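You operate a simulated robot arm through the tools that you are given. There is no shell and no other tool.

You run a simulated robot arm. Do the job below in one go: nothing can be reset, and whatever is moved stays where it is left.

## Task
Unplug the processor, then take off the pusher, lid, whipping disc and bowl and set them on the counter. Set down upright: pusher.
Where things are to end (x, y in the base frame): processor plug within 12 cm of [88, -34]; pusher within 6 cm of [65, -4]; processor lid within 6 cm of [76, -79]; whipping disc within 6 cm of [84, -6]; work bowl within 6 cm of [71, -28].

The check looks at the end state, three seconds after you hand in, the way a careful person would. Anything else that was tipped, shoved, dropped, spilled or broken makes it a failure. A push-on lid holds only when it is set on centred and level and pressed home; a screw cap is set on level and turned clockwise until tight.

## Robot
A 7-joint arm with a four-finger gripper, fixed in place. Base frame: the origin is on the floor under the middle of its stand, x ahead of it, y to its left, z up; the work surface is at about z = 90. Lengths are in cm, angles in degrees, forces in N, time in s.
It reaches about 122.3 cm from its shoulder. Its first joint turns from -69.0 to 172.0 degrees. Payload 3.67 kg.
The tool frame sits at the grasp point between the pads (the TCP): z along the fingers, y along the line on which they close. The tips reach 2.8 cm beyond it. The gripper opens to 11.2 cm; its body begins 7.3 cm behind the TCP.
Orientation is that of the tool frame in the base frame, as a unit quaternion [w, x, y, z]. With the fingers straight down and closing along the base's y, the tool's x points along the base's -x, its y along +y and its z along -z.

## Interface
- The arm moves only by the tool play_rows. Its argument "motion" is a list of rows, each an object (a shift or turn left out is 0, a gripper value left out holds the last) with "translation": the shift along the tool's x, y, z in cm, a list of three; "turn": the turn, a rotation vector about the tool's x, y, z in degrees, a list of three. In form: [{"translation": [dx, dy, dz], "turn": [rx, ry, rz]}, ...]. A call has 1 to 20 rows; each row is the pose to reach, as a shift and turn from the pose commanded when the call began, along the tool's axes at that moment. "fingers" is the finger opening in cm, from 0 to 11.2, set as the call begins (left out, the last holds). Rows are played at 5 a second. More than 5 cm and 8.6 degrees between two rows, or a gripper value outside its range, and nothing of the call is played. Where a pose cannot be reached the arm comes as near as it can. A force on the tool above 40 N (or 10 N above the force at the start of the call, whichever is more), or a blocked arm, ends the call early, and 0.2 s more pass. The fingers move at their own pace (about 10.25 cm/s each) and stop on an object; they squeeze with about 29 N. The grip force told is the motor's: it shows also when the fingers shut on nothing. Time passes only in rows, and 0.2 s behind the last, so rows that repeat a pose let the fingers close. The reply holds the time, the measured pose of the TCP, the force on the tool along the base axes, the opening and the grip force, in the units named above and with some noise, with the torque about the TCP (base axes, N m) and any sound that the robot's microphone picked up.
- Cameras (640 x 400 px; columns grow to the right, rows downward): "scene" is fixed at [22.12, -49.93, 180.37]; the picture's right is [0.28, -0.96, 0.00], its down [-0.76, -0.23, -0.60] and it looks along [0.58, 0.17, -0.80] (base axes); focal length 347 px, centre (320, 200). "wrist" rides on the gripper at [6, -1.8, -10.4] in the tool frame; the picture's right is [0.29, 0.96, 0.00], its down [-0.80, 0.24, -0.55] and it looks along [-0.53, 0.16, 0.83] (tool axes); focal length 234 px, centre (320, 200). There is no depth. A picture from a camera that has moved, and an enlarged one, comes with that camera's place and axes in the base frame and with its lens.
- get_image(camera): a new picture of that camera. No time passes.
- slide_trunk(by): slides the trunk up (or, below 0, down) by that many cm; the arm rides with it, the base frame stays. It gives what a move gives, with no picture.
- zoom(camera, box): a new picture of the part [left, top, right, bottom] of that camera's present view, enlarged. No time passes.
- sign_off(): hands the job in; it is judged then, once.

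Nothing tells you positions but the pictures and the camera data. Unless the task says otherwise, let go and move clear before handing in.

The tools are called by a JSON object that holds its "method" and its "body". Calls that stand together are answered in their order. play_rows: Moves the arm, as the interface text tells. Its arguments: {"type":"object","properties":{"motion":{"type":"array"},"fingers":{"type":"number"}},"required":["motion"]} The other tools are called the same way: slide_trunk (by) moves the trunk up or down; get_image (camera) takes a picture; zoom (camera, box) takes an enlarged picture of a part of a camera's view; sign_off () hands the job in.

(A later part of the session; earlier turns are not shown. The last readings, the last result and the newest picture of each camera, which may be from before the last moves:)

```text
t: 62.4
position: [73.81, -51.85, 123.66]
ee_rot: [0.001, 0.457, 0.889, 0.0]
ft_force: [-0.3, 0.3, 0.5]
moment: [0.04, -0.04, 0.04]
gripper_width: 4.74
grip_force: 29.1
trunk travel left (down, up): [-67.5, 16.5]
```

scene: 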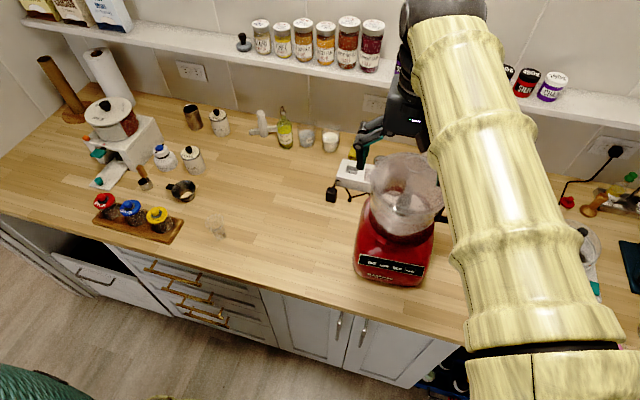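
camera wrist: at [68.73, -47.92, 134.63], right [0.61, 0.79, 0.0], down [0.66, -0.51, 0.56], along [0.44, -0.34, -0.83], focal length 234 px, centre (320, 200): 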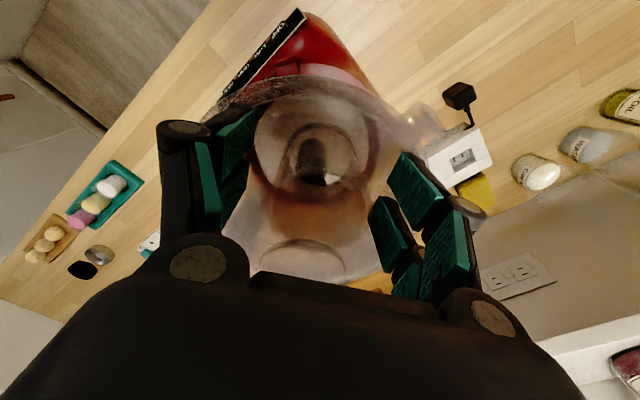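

The fingers are on the tube at 4.74 cm. I'll test with a small, gentle lift to see whether the lid comes freely or is locked.

{"method": "play_rows", "body": {"motion": [{"translation": [0, 0, -0.2]}, {"translation": [0, 0, -0.4]}, {"translation": [0, 0, -0.6]}, {"translation": [0, 0, -0.6]}], "fingers": 0}}

{"method": "get_image", "body": {"camera": "wrist"}}

{"method": "zoom", "body": {"camera": "scene", "box": [340, 130, 500, 300]}}

```text
t: 63.4
position: [73.89, -52.03, 124.19]
ee_rot: [0.001, 0.458, 0.889, 0.001]
ft_force: [0.3, 0.6, -8.6]
moment: [0.34, 0.25, 0.03]
gripper_width: 4.68
grip_force: 29.0
trunk travel left (down, up): [-67.5, 16.5]
```

```text
taken
camera wrist: at [68.82, -48.03, 134.68], right [0.61, 0.79, 0.0], down [0.66, -0.51, 0.55], along [0.44, -0.34, -0.83], focal length 234 px, centre (320, 200)
```

wrist: 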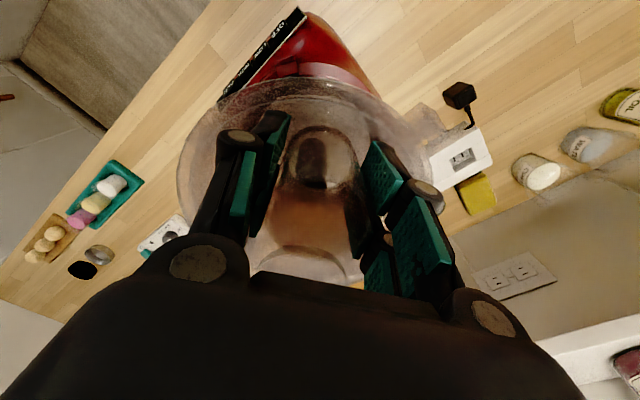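

```text
2.35 times, centred on (420, 215) of scene
camera zoom: at [22.12, -49.93, 180.37], right [0.28, -0.96, 0.0], down [-0.76, -0.23, -0.6], along [0.58, 0.17, -0.8], focal length 817 px, centre (85, 165)
```

zoom: 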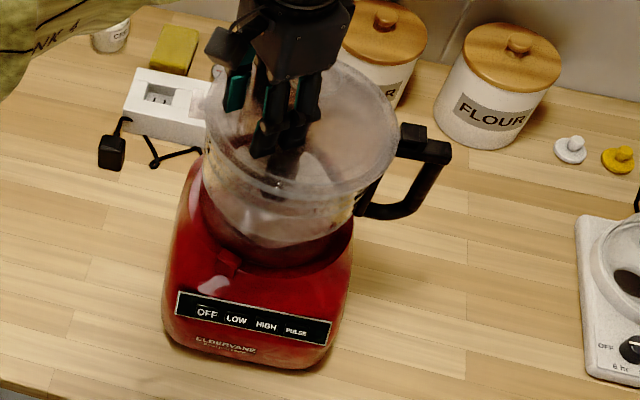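

The load is 8.6 N, centred on the bowl axis. That could be the lid alone, or the bowl coming up with it. I'll lift a little more and compare the lid, bowl and base.

{"method": "play_rows", "body": {"motion": [{"translation": [0, 0, -0.3]}, {"translation": [0, 0, -0.6]}, {"translation": [0, 0, -0.9]}, {"translation": [0, 0, -0.9]}], "fingers": 0}}

{"method": "zoom", "body": {"camera": "scene", "box": [340, 130, 500, 300]}}

{"method": "zoom", "body": {"camera": "scene", "box": [410, 150, 490, 230]}}

```text
t: 64.4
position: [74.11, -52.07, 124.96]
ee_rot: [-0.001, 0.457, 0.889, 0.001]
ft_force: [-3.4, -0.9, -27.8]
moment: [0.12, 0.34, -0.26]
gripper_width: 4.65
grip_force: 28.6
trunk travel left (down, up): [-67.5, 16.5]
```

```text
2.35 times, centred on (420, 215) of scene
camera zoom: at [22.12, -49.93, 180.37], right [0.28, -0.96, 0.0], down [-0.76, -0.23, -0.6], along [0.58, 0.17, -0.8], focal length 817 px, centre (85, 165)
```

zoom: 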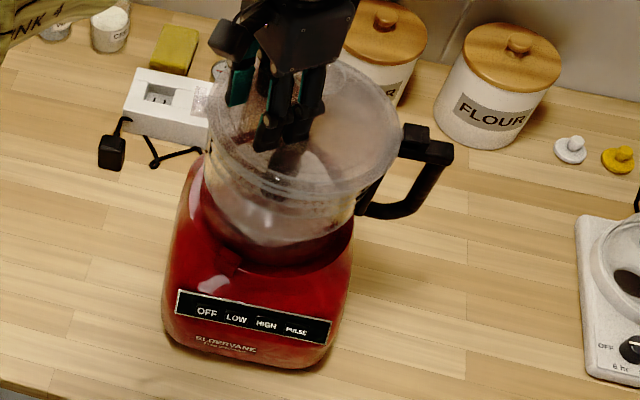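

```text
5.00 times, centred on (450, 190) of scene
camera zoom: at [22.12, -49.93, 180.37], right [0.28, -0.96, 0.0], down [-0.76, -0.23, -0.6], along [0.58, 0.17, -0.8], focal length 1736 px, centre (-330, 250)
```

zoom: 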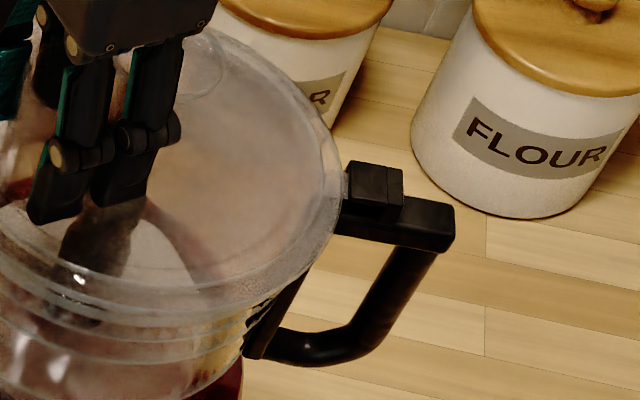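

The load rose to 28 N, so the lid is held down and probably has a twist lock. I'll lower back to where it was so nothing gets strained, let go, and study the lid's tab and the handle housing.

{"method": "play_rows", "body": {"motion": [{"translation": [0, 0, 0.4]}, {"translation": [0, 0, 0.8]}, {"translation": [0, 0, 1.2]}, {"translation": [0, 0, 1.4]}, {"translation": [0, 0, 1.4]}], "fingers": 0}}

{"method": "zoom", "body": {"camera": "scene", "box": [340, 130, 500, 300]}}

```text
t: 65.6
position: [73.8, -51.8, 124.22]
ee_rot: [0.004, 0.458, 0.889, 0.001]
ft_force: [3.3, -0.6, 24.0]
moment: [0.05, -0.09, -0.13]
gripper_width: 4.68
grip_force: 29.4
trunk travel left (down, up): [-67.5, 16.5]
```

```text
2.35 times, centred on (420, 215) of scene
camera zoom: at [22.12, -49.93, 180.37], right [0.28, -0.96, 0.0], down [-0.76, -0.23, -0.6], along [0.58, 0.17, -0.8], focal length 817 px, centre (85, 165)
```

zoom: 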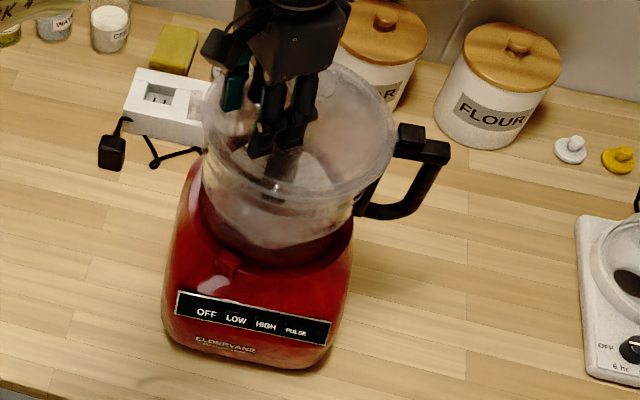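

{"method": "play_rows", "body": {"motion": [{"translation": [0, 0, -0.6]}, {"translation": [0, 0, -0.6]}], "fingers": 0}}

{"method": "play_rows", "body": {"motion": [{"translation": [0, 0, 0]}, {"translation": [0, 0, 0]}, {"translation": [0, 0, 0]}], "fingers": 8.5}}

{"method": "play_rows", "body": {"motion": [{"translation": [0, 0, -3]}, {"translation": [0, 0, -7]}, {"translation": [0, 0, -11]}, {"translation": [0, 0, -15]}, {"translation": [0, 0, -15]}], "fingers": 8.5}}

{"method": "zoom", "body": {"camera": "wrist", "box": [230, 50, 410, 220]}}

{"method": "zoom", "body": {"camera": "wrist", "box": [330, 60, 400, 120]}}

{"method": "zoom", "body": {"camera": "wrist", "box": [240, 140, 310, 200]}}

```text
t: 66.2
position: [73.82, -51.85, 124.24]
ee_rot: [0.0, 0.458, 0.889, 0.001]
ft_force: [-0.7, 3.4, -3.4]
moment: [0.32, 0.08, 0.03]
gripper_width: 4.68
grip_force: 28.7
trunk travel left (down, up): [-67.5, 16.5]
```

```text
t: 67.0
position: [73.82, -51.94, 124.49]
ee_rot: [0.002, 0.458, 0.889, 0.0]
ft_force: [-0.4, -0.3, 0.0]
moment: [0.02, 0.0, 0.02]
gripper_width: 8.52
grip_force: 0.0
trunk travel left (down, up): [-67.5, 16.5]
```

```text
t: 68.2
position: [73.84, -51.87, 139.45]
ee_rot: [0.0, 0.458, 0.889, 0.001]
ft_force: [-0.5, 0.4, 0.0]
moment: [-0.02, 0.02, 0.01]
gripper_width: 8.48
grip_force: 0.0
trunk travel left (down, up): [-67.5, 16.5]
```

```text
2.35 times, centred on (320, 135) of wrist
camera zoom: at [68.78, -47.97, 149.88], right [0.61, 0.79, 0.0], down [0.66, -0.51, 0.55], along [0.44, -0.34, -0.83], focal length 551 px, centre (320, 353)
```

zoom: 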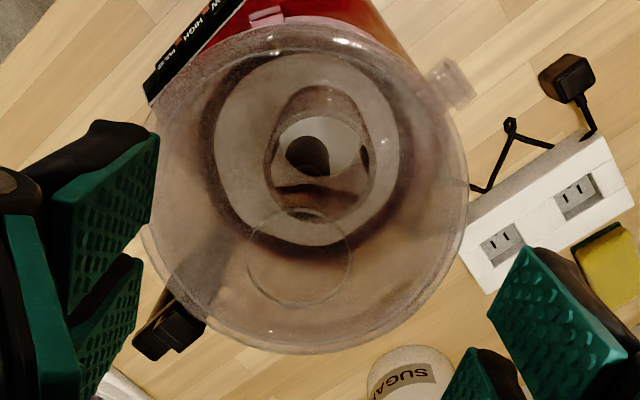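

```text
6.67 times, centred on (365, 90) of wrist
camera zoom: at [68.78, -47.97, 149.88], right [0.61, 0.79, 0.0], down [0.66, -0.51, 0.55], along [0.44, -0.34, -0.83], focal length 1561 px, centre (20, 933)
```

zoom: 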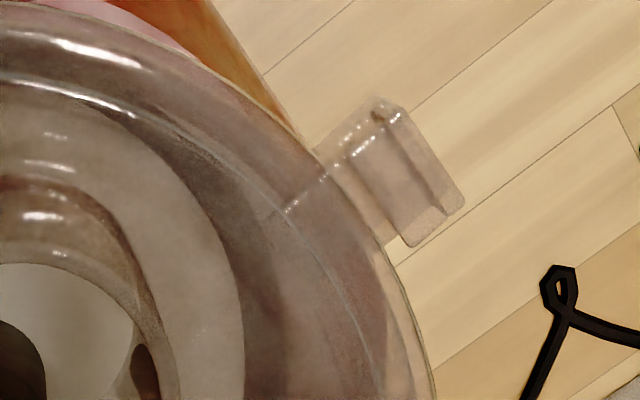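

```text
6.67 times, centred on (275, 170) of wrist
camera zoom: at [68.78, -47.97, 149.88], right [0.61, 0.79, 0.0], down [0.66, -0.51, 0.55], along [0.44, -0.34, -0.83], focal length 1561 px, centre (620, 400)
```

zoom: 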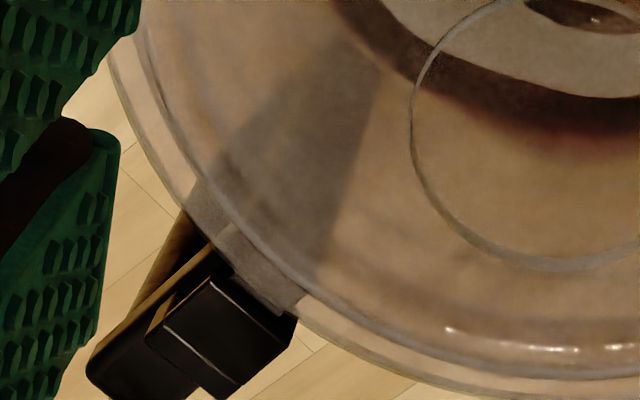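

The lid has a nose that fits into the black housing on the handle, and a thumb tab on the opposite side (+y). I'll zoom in on those interfaces.

{"method": "zoom", "body": {"camera": "scene", "box": [430, 165, 480, 200]}}

{"method": "zoom", "body": {"camera": "wrist", "box": [255, 160, 300, 188]}}

{"method": "zoom", "body": {"camera": "scene", "box": [350, 190, 450, 260]}}

{"method": "zoom", "body": {"camera": "scene", "box": [360, 150, 400, 190]}}

```text
11.43 times, centred on (455, 182) of scene
camera zoom: at [22.12, -49.93, 180.37], right [0.28, -0.96, 0.0], down [-0.76, -0.23, -0.6], along [0.58, 0.17, -0.8], focal length 3969 px, centre (-1223, 400)
```

zoom: 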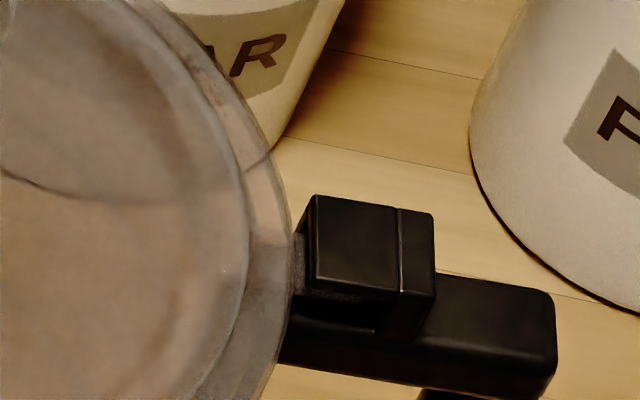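

```text
14.22 times, centred on (278, 174) of wrist
camera zoom: at [68.78, -47.97, 149.88], right [0.61, 0.79, 0.0], down [0.66, -0.51, 0.55], along [0.44, -0.34, -0.83], focal length 3330 px, centre (924, 570)
```

zoom: 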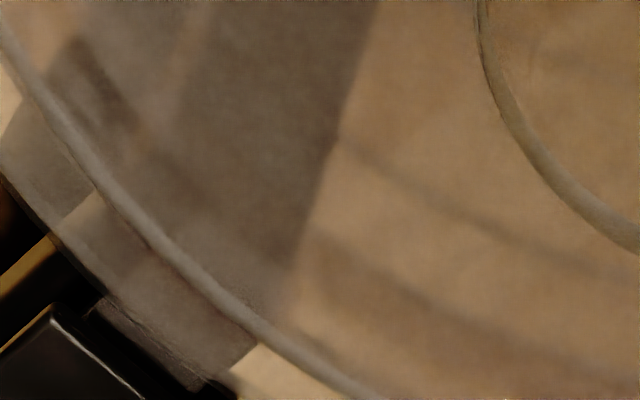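

```text
5.71 times, centred on (400, 225) of scene
camera zoom: at [22.12, -49.93, 180.37], right [0.28, -0.96, 0.0], down [-0.76, -0.23, -0.6], along [0.58, 0.17, -0.8], focal length 1985 px, centre (-137, 57)
```

zoom: 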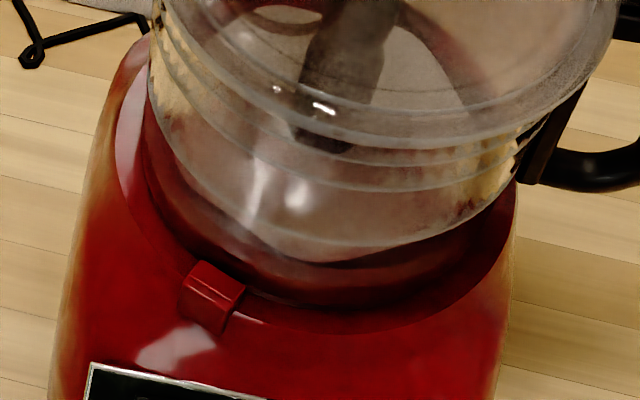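

```text
10.00 times, centred on (380, 170) of scene
camera zoom: at [22.12, -49.93, 180.37], right [0.28, -0.96, 0.0], down [-0.76, -0.23, -0.6], along [0.58, 0.17, -0.8], focal length 3473 px, centre (-280, 500)
```

zoom: 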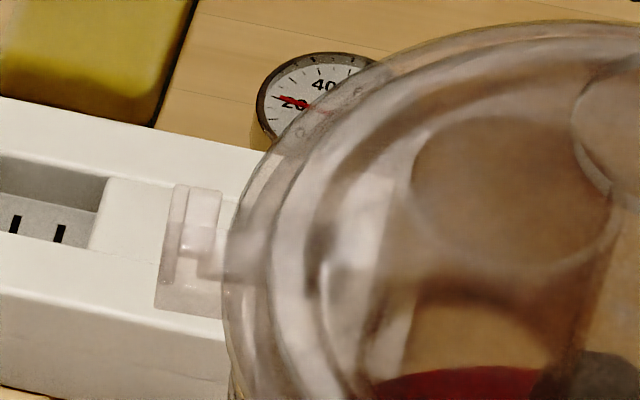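

The handle housing is an overhang with the lid's nose under it, so this is a twist (bayonet) lock. I'll zoom harder on both lugs to find the open ends and so the unlocking direction.

{"method": "zoom", "body": {"camera": "wrist", "box": [358, 68, 390, 88]}}

{"method": "zoom", "body": {"camera": "scene", "box": [360, 160, 384, 175]}}

{"method": "zoom", "body": {"camera": "scene", "box": [448, 178, 472, 193]}}

{"method": "zoom", "body": {"camera": "wrist", "box": [258, 168, 298, 195]}}

```text
16.00 times, centred on (374, 78) of wrist
camera zoom: at [68.78, -47.97, 149.88], right [0.61, 0.79, 0.0], down [0.66, -0.51, 0.55], along [0.44, -0.34, -0.83], focal length 3747 px, centre (-544, 2152)
```

zoom: 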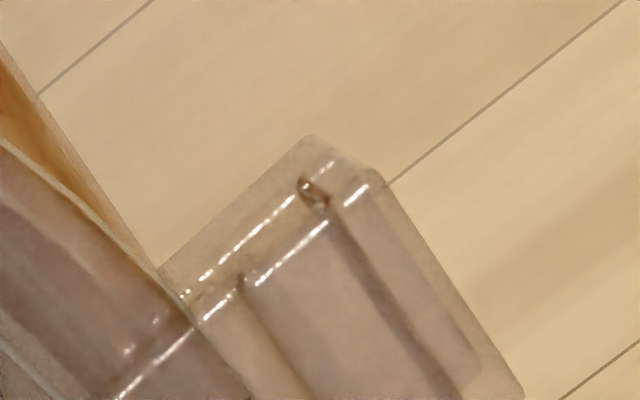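

```text
16.00 times, centred on (372, 168) of scene
camera zoom: at [22.12, -49.93, 180.37], right [0.28, -0.96, 0.0], down [-0.76, -0.23, -0.6], along [0.58, 0.17, -0.8], focal length 5557 px, centre (-512, 720)
```

zoom: 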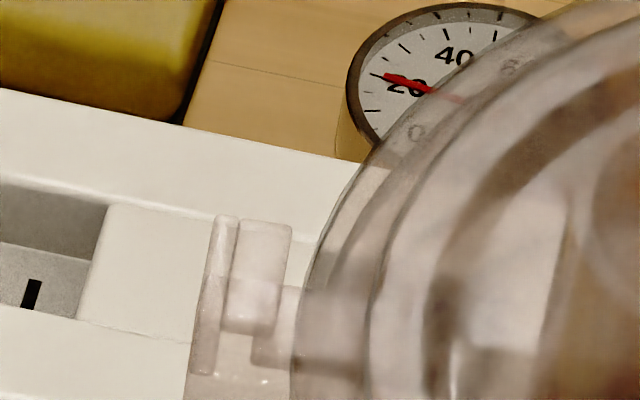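

```text
16.00 times, centred on (460, 186) of scene
camera zoom: at [22.12, -49.93, 180.37], right [0.28, -0.96, 0.0], down [-0.76, -0.23, -0.6], along [0.58, 0.17, -0.8], focal length 5557 px, centre (-1920, 432)
```

zoom: 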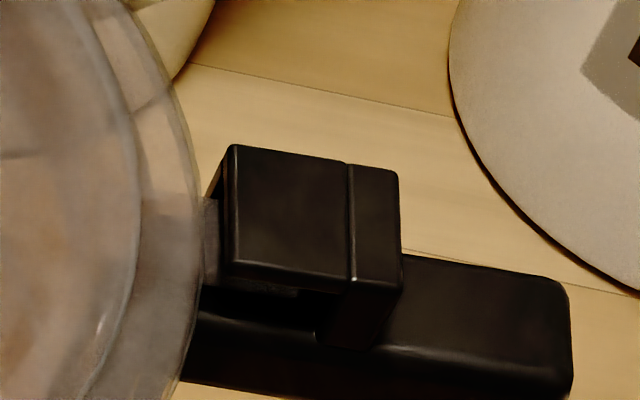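

```text
14.81 times, centred on (278, 182) of wrist
camera zoom: at [68.78, -47.97, 149.88], right [0.61, 0.79, 0.0], down [0.66, -0.51, 0.55], along [0.44, -0.34, -0.83], focal length 3469 px, centre (942, 474)
```

zoom: 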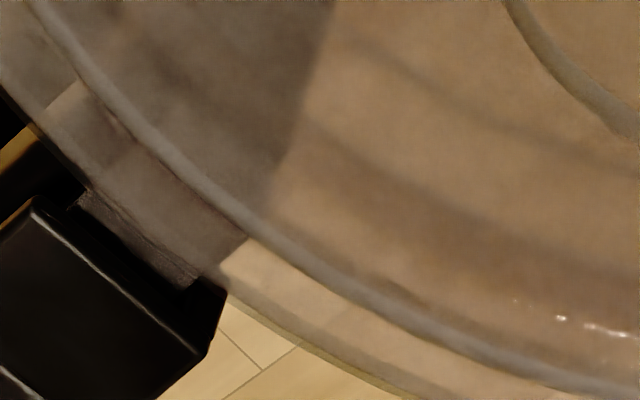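

Both lugs have a stop wall on the counter-clockwise side, so the lid should unlock by turning it clockwise as seen from above. I'll grip the tube low again and twist it clockwise about the bowl axis (76.8, -55.5).

{"method": "play_rows", "body": {"motion": [{"translation": [0, 0, 4]}, {"translation": [0, 0, 8]}, {"translation": [0, 0, 12]}, {"translation": [0, 0, 15]}, {"translation": [0, 0, 15.9]}, {"translation": [0, 0, 15.9]}], "fingers": 8}}

{"method": "play_rows", "body": {"motion": [{"translation": [0, 0, 0]}, {"translation": [0, 0, 0]}, {"translation": [0, 0, 0]}, {"translation": [0, 0, 0]}], "fingers": 0}}

{"method": "get_image", "body": {"camera": "wrist"}}

```text
t: 69.6
position: [73.81, -51.95, 123.58]
ee_rot: [0.001, 0.458, 0.889, 0.001]
ft_force: [0.0, -0.4, 0.2]
moment: [-0.01, 0.0, -0.01]
gripper_width: 7.97
grip_force: 0.0
trunk travel left (down, up): [-67.5, 16.5]
```

```text
t: 70.6
position: [73.77, -51.89, 123.43]
ee_rot: [0.002, 0.458, 0.889, 0.0]
ft_force: [-0.6, 2.7, -0.7]
moment: [0.04, 0.08, -0.05]
gripper_width: 4.74
grip_force: 29.4
trunk travel left (down, up): [-67.5, 16.5]
```

```text
taken
camera wrist: at [68.75, -47.95, 133.99], right [0.61, 0.79, 0.0], down [0.66, -0.51, 0.56], along [0.44, -0.34, -0.83], focal length 234 px, centre (320, 200)
```

wrist: 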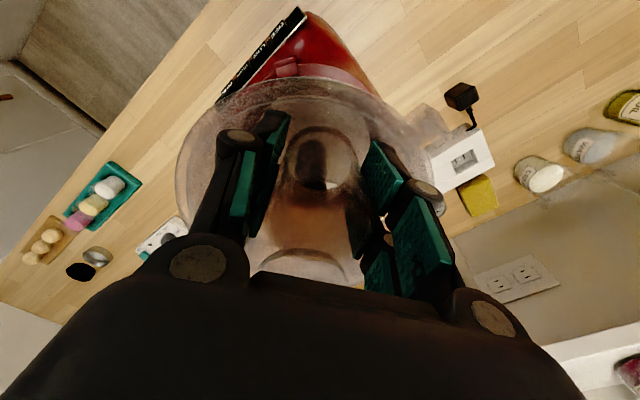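

{"method": "play_rows", "body": {"motion": [{"translation": [0, 0.15, 0], "turn": [0, 0, 1.8]}, {"translation": [0, 0.3, 0], "turn": [0, 0, 3.6]}, {"translation": [0, 0.45, 0], "turn": [0, 0, 5.5]}, {"translation": [0, 0.45, 0], "turn": [0, 0, 5.5]}], "fingers": 0}}

{"method": "zoom", "body": {"camera": "scene", "box": [430, 165, 480, 200]}}

{"method": "zoom", "body": {"camera": "scene", "box": [340, 130, 500, 300]}}

```text
t: 71.6
position: [74.1, -51.62, 123.5]
ee_rot: [0.002, 0.499, 0.866, 0.0]
ft_force: [-0.6, -0.4, -0.6]
moment: [-0.04, 0.04, 0.18]
gripper_width: 4.67
grip_force: 29.1
trunk travel left (down, up): [-67.5, 16.5]
```

```text
11.43 times, centred on (455, 182) of scene
camera zoom: at [22.12, -49.93, 180.37], right [0.28, -0.96, 0.0], down [-0.76, -0.23, -0.6], along [0.58, 0.17, -0.8], focal length 3969 px, centre (-1223, 400)
```

zoom: 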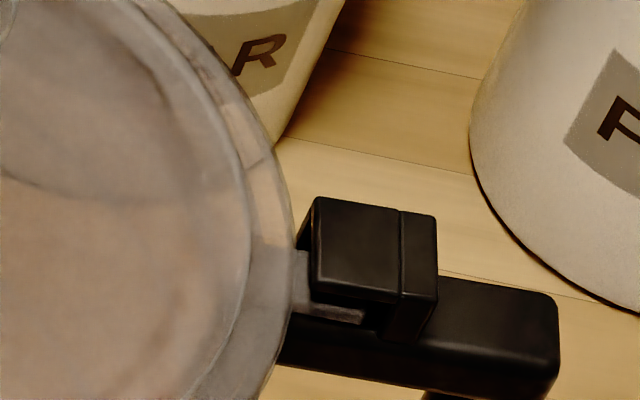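

```text
2.35 times, centred on (420, 215) of scene
camera zoom: at [22.12, -49.93, 180.37], right [0.28, -0.96, 0.0], down [-0.76, -0.23, -0.6], along [0.58, 0.17, -0.8], focal length 817 px, centre (85, 165)
```

zoom: 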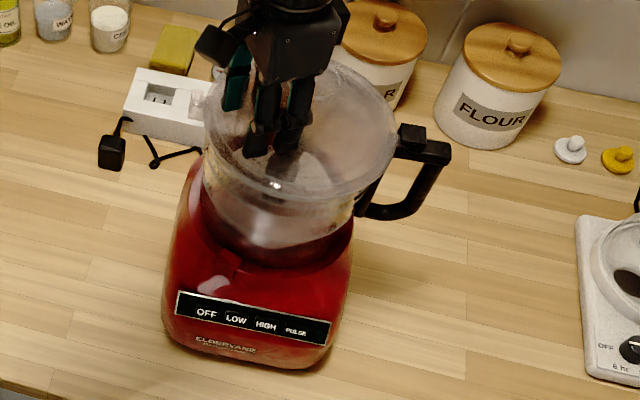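

The nose is sliding out of the housing towards the front with almost no resistance. I'll keep turning.

{"method": "play_rows", "body": {"motion": [{"translation": [0.007, 0.23, 0], "turn": [0, 0, 2.75]}, {"translation": [0.007, 0.45, 0], "turn": [0, 0, 5.5]}, {"translation": [-0.01, 0.68, 0], "turn": [0, 0, 8.25]}, {"translation": [-0.028, 0.897, 0], "turn": [0, 0, 11]}, {"translation": [-0.06, 1.12, 0], "turn": [0, 0, 13.75]}, {"translation": [-0.106, 1.339, 0], "turn": [0, 0, 16.5]}, {"translation": [-0.106, 1.339, 0], "turn": [0, 0, 16.5]}], "fingers": 0}}

{"method": "zoom", "body": {"camera": "scene", "box": [420, 160, 490, 210]}}

{"method": "zoom", "body": {"camera": "scene", "box": [360, 140, 420, 190]}}

{"method": "get_image", "body": {"camera": "wrist"}}

```text
t: 73.2
position: [75.34, -51.08, 123.37]
ee_rot: [0.002, 0.619, 0.786, 0.001]
ft_force: [-2.8, 0.9, 0.1]
moment: [0.09, 0.16, -0.04]
gripper_width: 4.62
grip_force: 29.9
trunk travel left (down, up): [-67.5, 16.5]
```

```text
8.00 times, centred on (455, 185) of scene
camera zoom: at [22.12, -49.93, 180.37], right [0.28, -0.96, 0.0], down [-0.76, -0.23, -0.6], along [0.58, 0.17, -0.8], focal length 2778 px, centre (-760, 320)
```

zoom: 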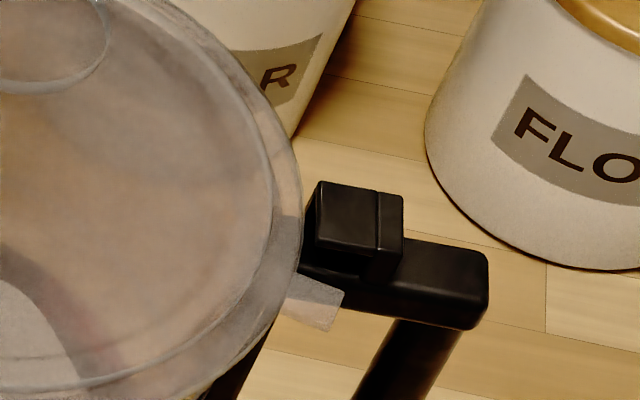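

```text
8.00 times, centred on (390, 165) of scene
camera zoom: at [22.12, -49.93, 180.37], right [0.28, -0.96, 0.0], down [-0.76, -0.23, -0.6], along [0.58, 0.17, -0.8], focal length 2778 px, centre (-240, 480)
```

zoom: 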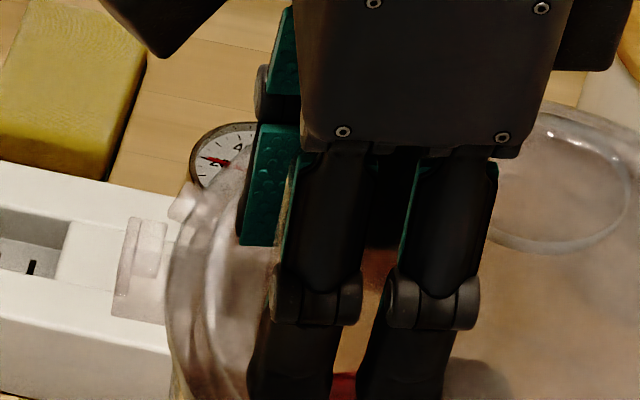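

```text
taken
camera wrist: at [72.14, -45.52, 134.02], right [0.86, 0.5, 0.0], down [0.42, -0.72, 0.56], along [0.28, -0.48, -0.83], focal length 234 px, centre (320, 200)
```

wrist: 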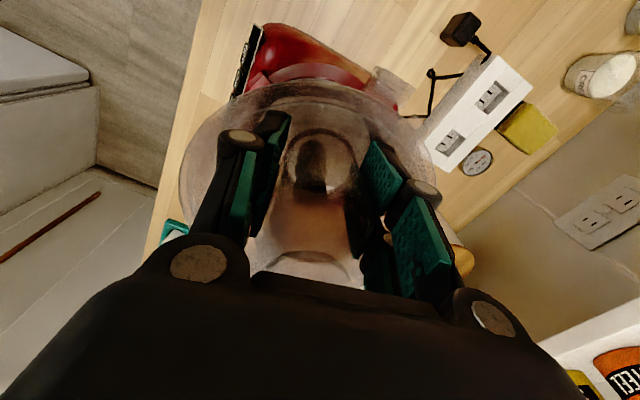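

Both lid tabs are now clear of the lugs. I'll turn a few degrees more for margin, then lift gently.

{"method": "play_rows", "body": {"motion": [{"translation": [0.005, 0.16, 0], "turn": [0, 0, 2]}, {"translation": [0.005, 0.33, 0], "turn": [0, 0, 4]}, {"translation": [0.005, 0.33, -0.3], "turn": [0, 0, 4]}, {"translation": [0.005, 0.33, -0.6], "turn": [0, 0, 4]}, {"translation": [0.005, 0.33, -0.9], "turn": [0, 0, 4]}, {"translation": [0.005, 0.33, -0.9], "turn": [0, 0, 4]}], "fingers": 0}}

{"method": "zoom", "body": {"camera": "scene", "box": [420, 160, 490, 210]}}

{"method": "zoom", "body": {"camera": "scene", "box": [340, 130, 500, 300]}}

```text
t: 74.6
position: [75.76, -50.87, 124.44]
ee_rot: [0.001, 0.646, 0.763, 0.001]
ft_force: [0.0, 0.1, -2.9]
moment: [0.09, 0.04, 0.0]
gripper_width: 4.61
grip_force: 28.8
trunk travel left (down, up): [-67.5, 16.5]
```

```text
8.00 times, centred on (455, 185) of scene
camera zoom: at [22.12, -49.93, 180.37], right [0.28, -0.96, 0.0], down [-0.76, -0.23, -0.6], along [0.58, 0.17, -0.8], focal length 2778 px, centre (-760, 320)
```

zoom: 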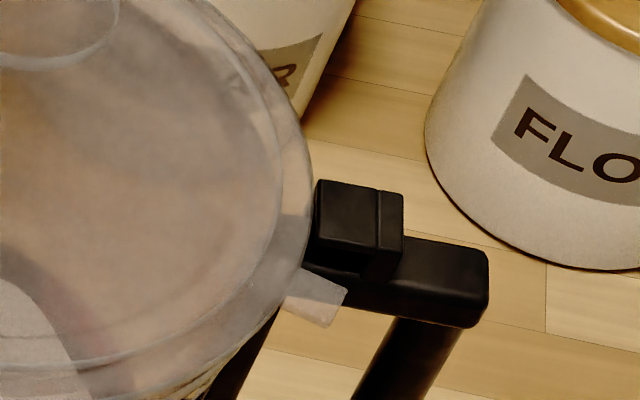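

```text
2.35 times, centred on (420, 215) of scene
camera zoom: at [22.12, -49.93, 180.37], right [0.28, -0.96, 0.0], down [-0.76, -0.23, -0.6], along [0.58, 0.17, -0.8], focal length 817 px, centre (85, 165)
```

zoom: 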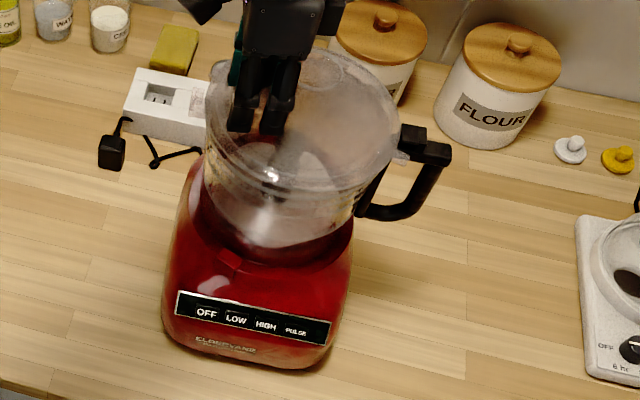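

Only 2.9 N now, so the lid is free. I'll lift it straight up clear of the bowl and check its underside.

{"method": "play_rows", "body": {"motion": [{"translation": [0, 0, -1]}, {"translation": [0, 0, -2]}, {"translation": [0, 0, -4]}, {"translation": [0, 0, -6]}, {"translation": [0, 0, -8]}, {"translation": [0, 0, -10]}, {"translation": [0, 0, -13]}, {"translation": [0, 0, -16]}, {"translation": [0, 0, -16]}], "fingers": 0}}

{"method": "get_image", "body": {"camera": "scene"}}

{"method": "zoom", "body": {"camera": "scene", "box": [340, 80, 500, 240]}}

{"method": "get_image", "body": {"camera": "wrist"}}

```text
t: 76.6
position: [75.63, -51.0, 140.28]
ee_rot: [0.001, 0.646, 0.763, 0.002]
ft_force: [-0.3, 0.4, -1.9]
moment: [0.13, 0.04, 0.01]
gripper_width: 4.6
grip_force: 29.1
trunk travel left (down, up): [-67.5, 16.5]
```

```text
taken
```

scene: 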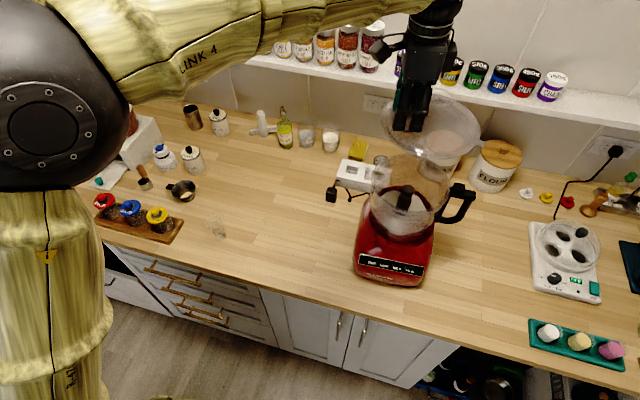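

```text
2.50 times, centred on (420, 160) of scene
camera zoom: at [22.12, -49.93, 180.37], right [0.28, -0.96, 0.0], down [-0.76, -0.23, -0.6], along [0.58, 0.17, -0.8], focal length 868 px, centre (70, 300)
```

zoom: 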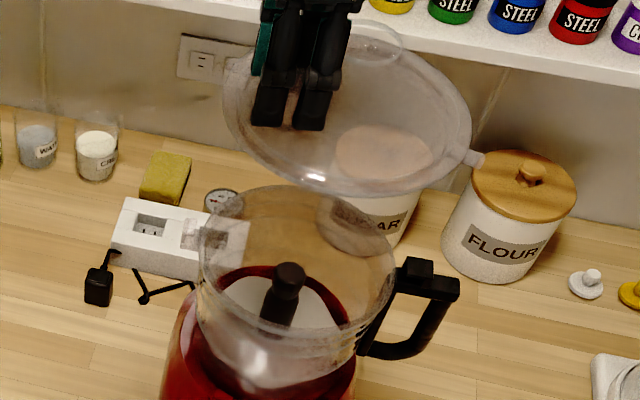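

```text
taken
camera wrist: at [72.79, -45.21, 150.82], right [0.9, 0.44, 0.0], down [0.37, -0.75, 0.55], along [0.25, -0.5, -0.83], focal length 234 px, centre (320, 200)
```

wrist: 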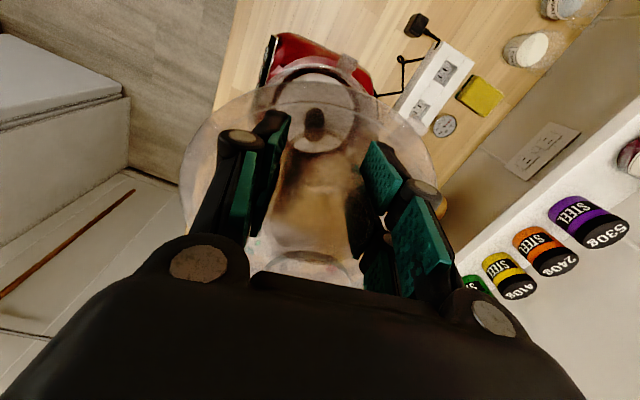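

The lid is clear and level. I'll carry it towards (75, -81), turning it about 77° counter-clockwise so the tube and gripper end up on the robot side, away from the handle.

{"method": "play_rows", "body": {"motion": [{"translation": [-2.92, -1.03, 0], "turn": [0, 0, -7.7]}, {"translation": [-5.84, -2.05, 0], "turn": [0, 0, -15.4]}, {"translation": [-8.76, -3.08, 0], "turn": [0, 0, -23.1]}, {"translation": [-11.68, -4.1, 0], "turn": [0, 0, -30.8]}, {"translation": [-14.6, -5.13, 0], "turn": [0, 0, -38.5]}, {"translation": [-17.52, -6.16, 0], "turn": [0, 0, -46.2]}, {"translation": [-20.44, -7.18, 0], "turn": [0, 0, -53.9]}, {"translation": [-23.36, -8.21, 0], "turn": [0, 0, -61.6]}, {"translation": [-26.28, -9.23, 0], "turn": [0, 0, -69.3]}, {"translation": [-29.2, -10.26, 0], "turn": [0, 0, -77]}, {"translation": [-29.2, -10.26, 0], "turn": [0, 0, -77]}], "fingers": 0}}

{"method": "get_image", "body": {"camera": "scene"}}

{"method": "get_image", "body": {"camera": "wrist"}}

```text
t: 79.0
position: [70.49, -81.9, 140.36]
ee_rot: [0.001, 0.03, 1.0, 0.002]
ft_force: [0.1, -0.3, -2.4]
moment: [-0.01, 0.12, 0.01]
gripper_width: 4.63
grip_force: 28.8
trunk travel left (down, up): [-67.5, 16.5]
```

```text
taken
```

scene: 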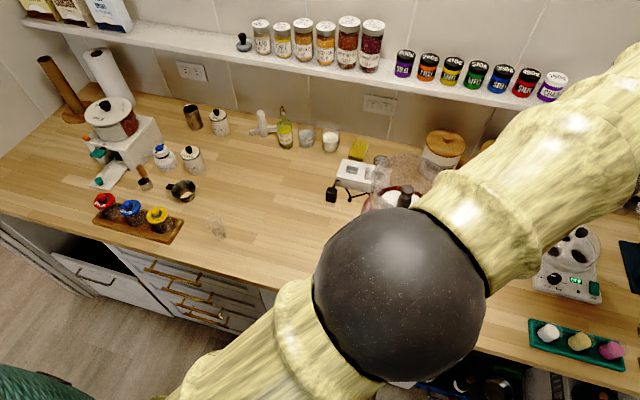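

```text
taken
camera wrist: at [64.21, -83.34, 150.68], right [-0.23, 0.97, 0.0], down [0.81, 0.19, 0.56], along [0.54, 0.13, -0.83], focal length 234 px, centre (320, 200)
```

wrist: 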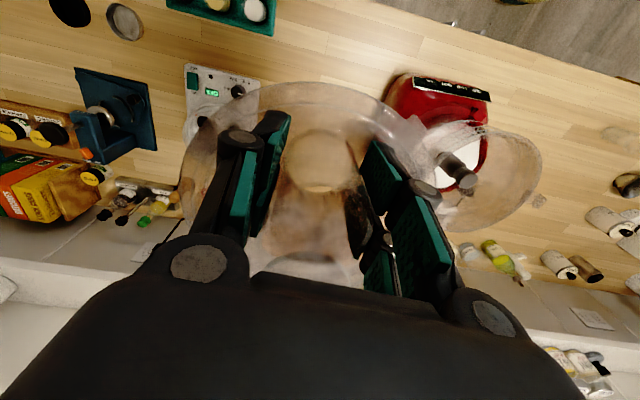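

The lid hangs level with its centre at about (75.2, -82). I'll descend towards the counter and stop short to check.

{"method": "play_rows", "body": {"motion": [{"translation": [0, 0, 4.5]}, {"translation": [0, 0, 9]}, {"translation": [0, 0, 13.5]}, {"translation": [0, 0, 18]}, {"translation": [0, 0, 22.5]}, {"translation": [0, 0, 27]}, {"translation": [0, 0, 31]}, {"translation": [0, 0, 35]}, {"translation": [0, 0, 35]}], "fingers": 0}}

{"method": "get_image", "body": {"camera": "scene"}}

{"method": "get_image", "body": {"camera": "wrist"}}

```text
t: 81.0
position: [70.39, -81.99, 104.94]
ee_rot: [0.002, 0.031, 1.0, 0.002]
ft_force: [0.4, 1.4, -1.6]
moment: [0.02, 0.06, -0.03]
gripper_width: 4.62
grip_force: 29.2
trunk travel left (down, up): [-67.5, 16.5]
```

```text
taken
```

scene: 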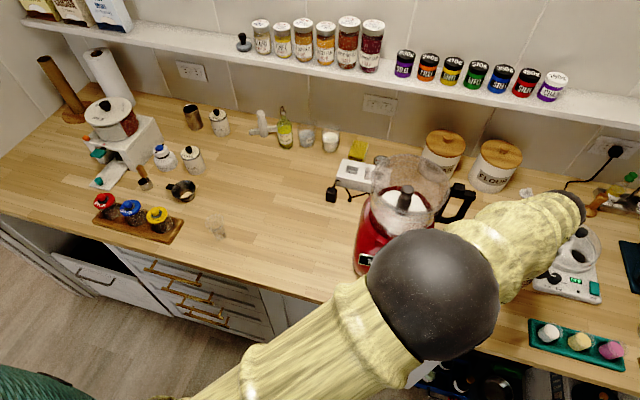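

```text
taken
camera wrist: at [64.27, -83.3, 115.48], right [-0.23, 0.97, 0.0], down [0.81, 0.19, 0.56], along [0.54, 0.13, -0.83], focal length 234 px, centre (320, 200)
```

wrist: 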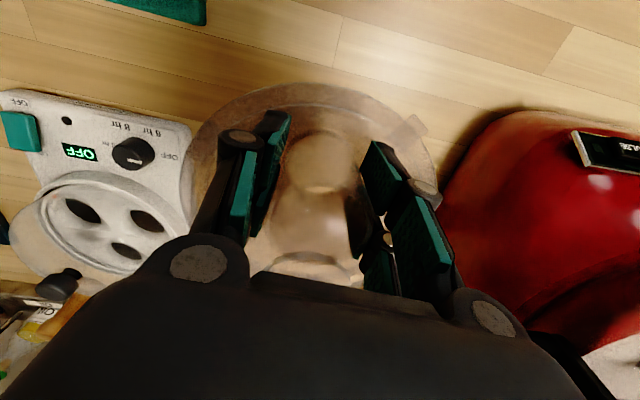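

{"method": "play_rows", "body": {"motion": [{"translation": [0, 1.0, 0]}, {"translation": [0, 1.5, 2]}, {"translation": [0, 1.5, 4]}, {"translation": [0, 1.5, 6]}, {"translation": [0, 1.5, 6]}], "fingers": 0}}

{"method": "get_image", "body": {"camera": "wrist"}}

{"method": "zoom", "body": {"camera": "scene", "box": [420, 160, 600, 300]}}

```text
t: 82.2
position: [70.48, -80.63, 99.05]
ee_rot: [0.001, 0.03, 1.0, 0.003]
ft_force: [0.1, -0.9, -2.6]
moment: [-0.03, 0.1, 0.01]
gripper_width: 4.61
grip_force: 29.3
trunk travel left (down, up): [-67.5, 16.5]
```

```text
taken
camera wrist: at [64.35, -81.95, 109.45], right [-0.23, 0.97, 0.01], down [0.81, 0.19, 0.56], along [0.54, 0.13, -0.83], focal length 234 px, centre (320, 200)
```

wrist: 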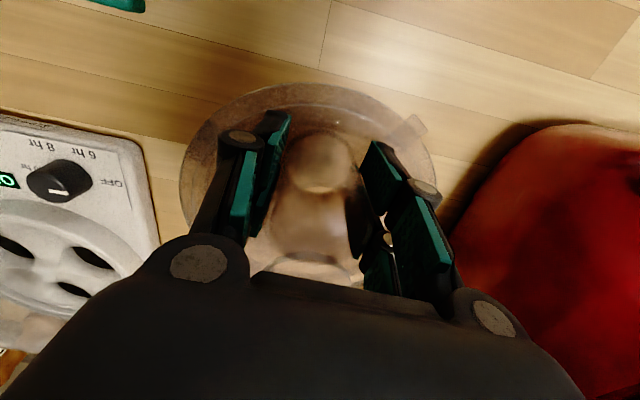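

```text
2.86 times, centred on (510, 230) of scene
camera zoom: at [22.12, -49.93, 180.37], right [0.28, -0.96, 0.0], down [-0.76, -0.23, -0.6], along [0.58, 0.17, -0.8], focal length 992 px, centre (-223, 114)
```

zoom: 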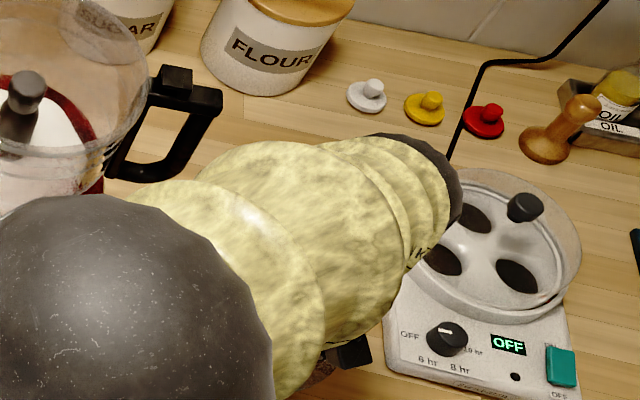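

There's clear space on both sides. I'll lower slowly until it touches.

{"method": "play_rows", "body": {"motion": [{"translation": [0, 0, 0.4]}, {"translation": [0, 0, 0.8]}, {"translation": [0, 0, 1.2]}, {"translation": [0, 0, 1.6]}, {"translation": [0, 0, 1.6]}], "fingers": 0}}

```text
t: 83.4
position: [70.6, -80.43, 97.44]
ee_rot: [0.001, 0.03, 1.0, 0.001]
ft_force: [-0.4, 0.2, -2.9]
moment: [-0.02, 0.06, -0.02]
gripper_width: 4.58
grip_force: 29.6
trunk travel left (down, up): [-67.5, 16.5]
```

{"method": "play_rows", "body": {"motion": [{"translation": [0, 0, 0.3]}, {"translation": [0, 0, 0.6]}, {"translation": [0, 0, 0.9]}, {"translation": [0, 0, 0.9]}], "fingers": 0}}

```text
t: 84.4
position: [70.62, -79.75, 96.94]
ee_rot: [0.002, 0.03, 1.0, 0.0]
ft_force: [-0.3, -1.2, -2.4]
moment: [-0.01, 0.14, 0.01]
gripper_width: 4.6
grip_force: 29.0
trunk travel left (down, up): [-67.5, 16.5]
```

The pose drifted slightly without any tool contact, so I'll check the arm itself for contact before going on.

{"method": "get_image", "body": {"camera": "scene"}}

{"method": "play_rows", "body": {"motion": [{"translation": [0, 0, 0]}, {"translation": [0, 0, 0]}, {"translation": [0, 0, 0]}], "fingers": 0}}

```text
taken
```

scene: 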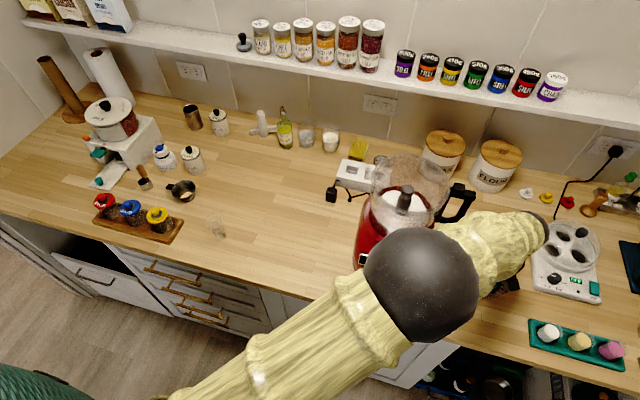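

```text
t: 85.2
position: [70.71, -79.85, 96.85]
ee_rot: [0.001, 0.031, 1.0, 0.0]
ft_force: [1.1, 0.1, -2.7]
moment: [0.0, 0.12, 0.02]
gripper_width: 4.64
grip_force: 29.1
trunk travel left (down, up): [-67.5, 16.5]
```

The elbow is well clear, so this looks like a joint limit. I'll do the last few millimetres with the trunk slide, which keeps the joints as they are.

{"method": "slide_trunk", "body": {"by": -0.4}}

```text
t: 85.7
position: [70.61, -80.13, 96.34]
ee_rot: [0.001, 0.031, 1.0, 0.001]
ft_force: [-1.1, 0.6, -2.2]
moment: [0.0, 0.09, 0.01]
gripper_width: 4.61
grip_force: 28.7
trunk travel left (down, up): [-67.1, 16.9]
```

{"method": "slide_trunk", "body": {"by": -0.4}}

```text
t: 86.3
position: [70.68, -79.94, 96.17]
ee_rot: [0.001, 0.03, 1.0, 0.001]
ft_force: [0.0, -0.2, -2.9]
moment: [-0.02, 0.15, -0.03]
gripper_width: 4.59
grip_force: 28.5
trunk travel left (down, up): [-66.7, 17.3]
```

{"method": "zoom", "body": {"camera": "wrist", "box": [170, 70, 450, 240]}}

{"method": "play_rows", "body": {"motion": [{"translation": [0, 0, 0]}, {"translation": [0, 0, 0]}], "fingers": 0}}

```text
2.29 times, centred on (310, 155) of wrist
camera zoom: at [64.41, -81.21, 106.66], right [-0.23, 0.97, 0.0], down [0.81, 0.19, 0.56], along [0.54, 0.13, -0.83], focal length 535 px, centre (343, 303)
```

zoom: 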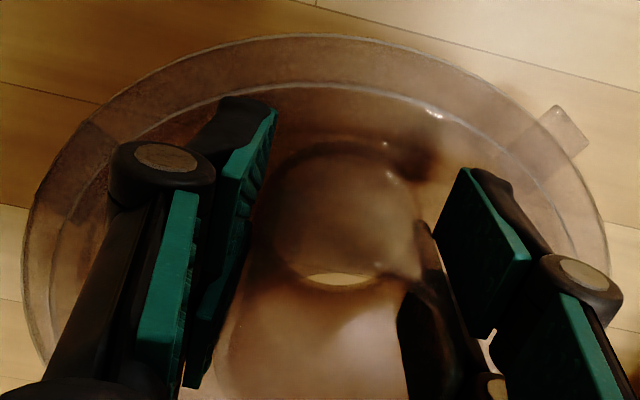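

```text
t: 86.9
position: [70.67, -80.18, 95.88]
ee_rot: [0.001, 0.031, 1.0, 0.001]
ft_force: [-0.1, -0.5, -2.4]
moment: [0.01, 0.1, 0.03]
gripper_width: 4.61
grip_force: 29.4
trunk travel left (down, up): [-66.7, 17.3]
```

{"method": "slide_trunk", "body": {"by": -0.5}}

{"method": "play_rows", "body": {"motion": [{"translation": [0, 0, 0]}, {"translation": [0, 0, 0]}], "fingers": 0}}

```text
t: 87.4
position: [70.77, -79.9, 95.47]
ee_rot: [0.001, 0.031, 1.0, 0.0]
ft_force: [-0.2, 0.6, -2.7]
moment: [-0.03, 0.13, -0.01]
gripper_width: 4.61
grip_force: 29.2
trunk travel left (down, up): [-66.2, 17.8]
```

```text
t: 88.0
position: [70.63, -79.86, 95.69]
ee_rot: [0.002, 0.031, 1.0, 0.0]
ft_force: [0.0, 0.9, -1.8]
moment: [-0.03, 0.11, -0.04]
gripper_width: 4.61
grip_force: 29.1
trunk travel left (down, up): [-66.2, 17.8]
```

{"method": "slide_trunk", "body": {"by": -0.5}}

{"method": "play_rows", "body": {"motion": [{"translation": [0, 0, 0]}, {"translation": [0, 0, 0]}], "fingers": 0}}

```text
t: 88.5
position: [70.57, -79.94, 95.08]
ee_rot: [0.001, 0.031, 1.0, 0.001]
ft_force: [-0.6, -0.5, -2.1]
moment: [-0.02, 0.1, 0.01]
gripper_width: 4.61
grip_force: 29.0
trunk travel left (down, up): [-65.7, 18.3]
```

```text
t: 89.1
position: [70.58, -80.07, 95.05]
ee_rot: [0.001, 0.03, 1.0, 0.0]
ft_force: [-0.7, -0.5, -2.5]
moment: [-0.04, 0.08, 0.0]
gripper_width: 4.61
grip_force: 29.0
trunk travel left (down, up): [-65.7, 18.3]
```

{"method": "slide_trunk", "body": {"by": -0.4}}

{"method": "play_rows", "body": {"motion": [{"translation": [0, 0, 0]}, {"translation": [0, 0, 0]}], "fingers": 0}}

```text
t: 89.7
position: [70.62, -79.99, 94.71]
ee_rot: [0.002, 0.03, 1.0, 0.001]
ft_force: [0.2, -0.3, -1.4]
moment: [-0.02, 0.11, -0.01]
gripper_width: 4.6
grip_force: 29.0
trunk travel left (down, up): [-65.3, 18.7]
```

```text
t: 90.3
position: [70.71, -79.92, 94.63]
ee_rot: [0.001, 0.031, 1.0, 0.001]
ft_force: [0.4, -0.7, -3.2]
moment: [-0.03, 0.13, 0.02]
gripper_width: 4.59
grip_force: 28.9
trunk travel left (down, up): [-65.3, 18.7]
```

{"method": "slide_trunk", "body": {"by": -0.4}}

{"method": "play_rows", "body": {"motion": [{"translation": [0, 0, 0]}, {"translation": [0, 0, 0]}], "fingers": 0}}

{"method": "zoom", "body": {"camera": "wrist", "box": [170, 70, 450, 240]}}

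```text
t: 90.8
position: [70.63, -80.02, 94.62]
ee_rot: [0.004, 0.031, 1.0, -0.001]
ft_force: [2.9, -6.2, 16.7]
moment: [-0.21, 0.11, -0.09]
gripper_width: 4.62
grip_force: 29.0
trunk travel left (down, up): [-64.9, 19.1]
```

```text
t: 91.4
position: [70.57, -79.97, 94.61]
ee_rot: [0.002, 0.031, 1.0, 0.0]
ft_force: [4.7, -6.6, 22.5]
moment: [-0.23, -0.38, -0.16]
gripper_width: 4.61
grip_force: 29.2
trunk travel left (down, up): [-64.9, 19.1]
```

```text
2.29 times, centred on (310, 155) of wrist
camera zoom: at [64.32, -81.19, 105.01], right [-0.23, 0.97, 0.0], down [0.81, 0.19, 0.56], along [0.54, 0.13, -0.83], focal length 535 px, centre (343, 303)
```

zoom: 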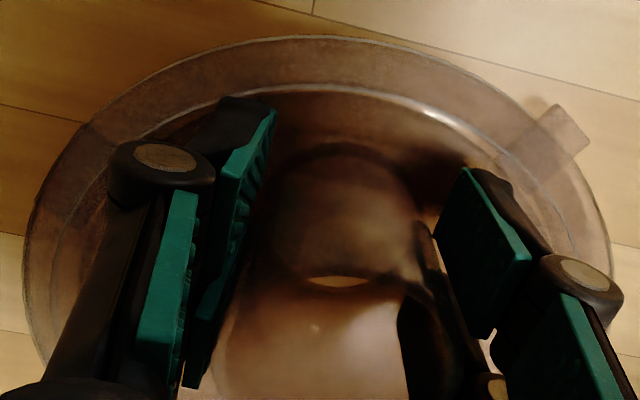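

The lid is on the counter. I'll ease off, open, and lift straight up off the tube.

{"method": "slide_trunk", "body": {"by": 0.3}}

{"method": "play_rows", "body": {"motion": [{"translation": [0, 0, 0]}, {"translation": [0, 0, 0]}, {"translation": [0, 0, 0]}, {"translation": [0, 0, 0]}], "fingers": 8.5}}

{"method": "slide_trunk", "body": {"by": 5}}

{"method": "get_image", "body": {"camera": "wrist"}}

```text
t: 91.9
position: [70.5, -79.91, 94.5]
ee_rot: [0.002, 0.03, 1.0, 0.0]
ft_force: [1.7, 0.6, 5.5]
moment: [-0.03, -0.36, -0.18]
gripper_width: 4.62
grip_force: 29.2
trunk travel left (down, up): [-65.2, 18.8]
```

```text
t: 92.9
position: [70.51, -79.94, 94.58]
ee_rot: [0.0, 0.031, 1.0, 0.0]
ft_force: [-0.9, -0.1, -0.4]
moment: [-0.02, -0.01, -0.02]
gripper_width: 8.5
grip_force: 0.0
trunk travel left (down, up): [-65.2, 18.8]
```

```text
t: 93.8
position: [70.68, -80.0, 99.45]
ee_rot: [0.001, 0.03, 1.0, 0.001]
ft_force: [-0.5, -0.5, 0.6]
moment: [0.0, -0.03, -0.02]
gripper_width: 8.48
grip_force: 0.1
trunk travel left (down, up): [-70.2, 13.8]
```

```text
taken
camera wrist: at [64.41, -81.34, 110.02], right [-0.23, 0.97, 0.0], down [0.81, 0.19, 0.56], along [0.54, 0.13, -0.83], focal length 234 px, centre (320, 200)
```

wrist: 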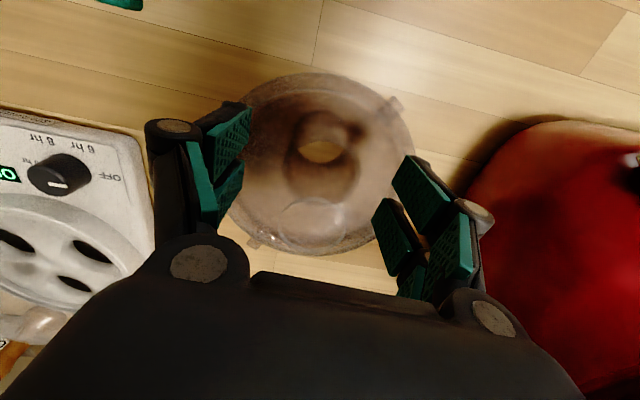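

The lid sits flat and free. I'll rise straight up and check everything before moving to the whipping disc.

{"method": "play_rows", "body": {"motion": [{"translation": [0, 0, -4.5]}, {"translation": [0, 0, -9]}, {"translation": [0, 0, -13.5]}, {"translation": [0, 0, -18]}, {"translation": [0, 0, -22.5]}, {"translation": [0, 0, -27]}, {"translation": [0, 0, -31.5]}, {"translation": [0, 0, -36]}, {"translation": [0, 0, -40]}, {"translation": [0, 0, -40]}], "fingers": 8.5}}

{"method": "get_image", "body": {"camera": "wrist"}}

{"method": "get_image", "body": {"camera": "scene"}}

```text
t: 96.0
position: [70.38, -79.99, 139.48]
ee_rot: [0.001, 0.031, 1.0, 0.0]
ft_force: [0.1, -1.5, 0.2]
moment: [0.03, 0.01, 0.01]
gripper_width: 8.51
grip_force: 0.1
trunk travel left (down, up): [-70.2, 13.8]
```

```text
taken
camera wrist: at [64.29, -81.39, 150.01], right [-0.23, 0.97, 0.0], down [0.81, 0.19, 0.56], along [0.54, 0.13, -0.83], focal length 234 px, centre (320, 200)
```

wrist: 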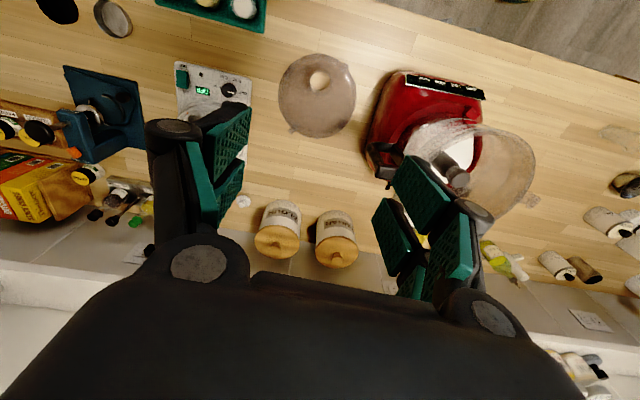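

```text
taken
```

scene: 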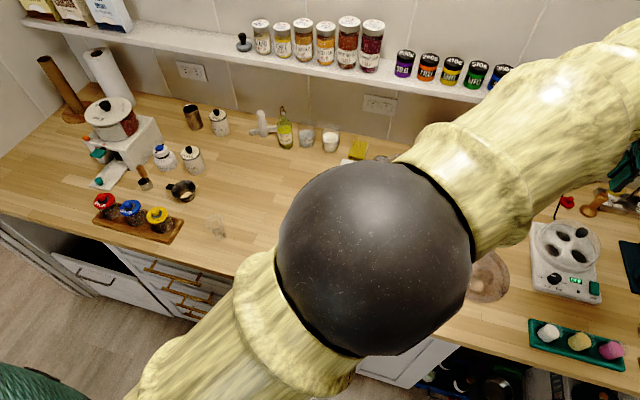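

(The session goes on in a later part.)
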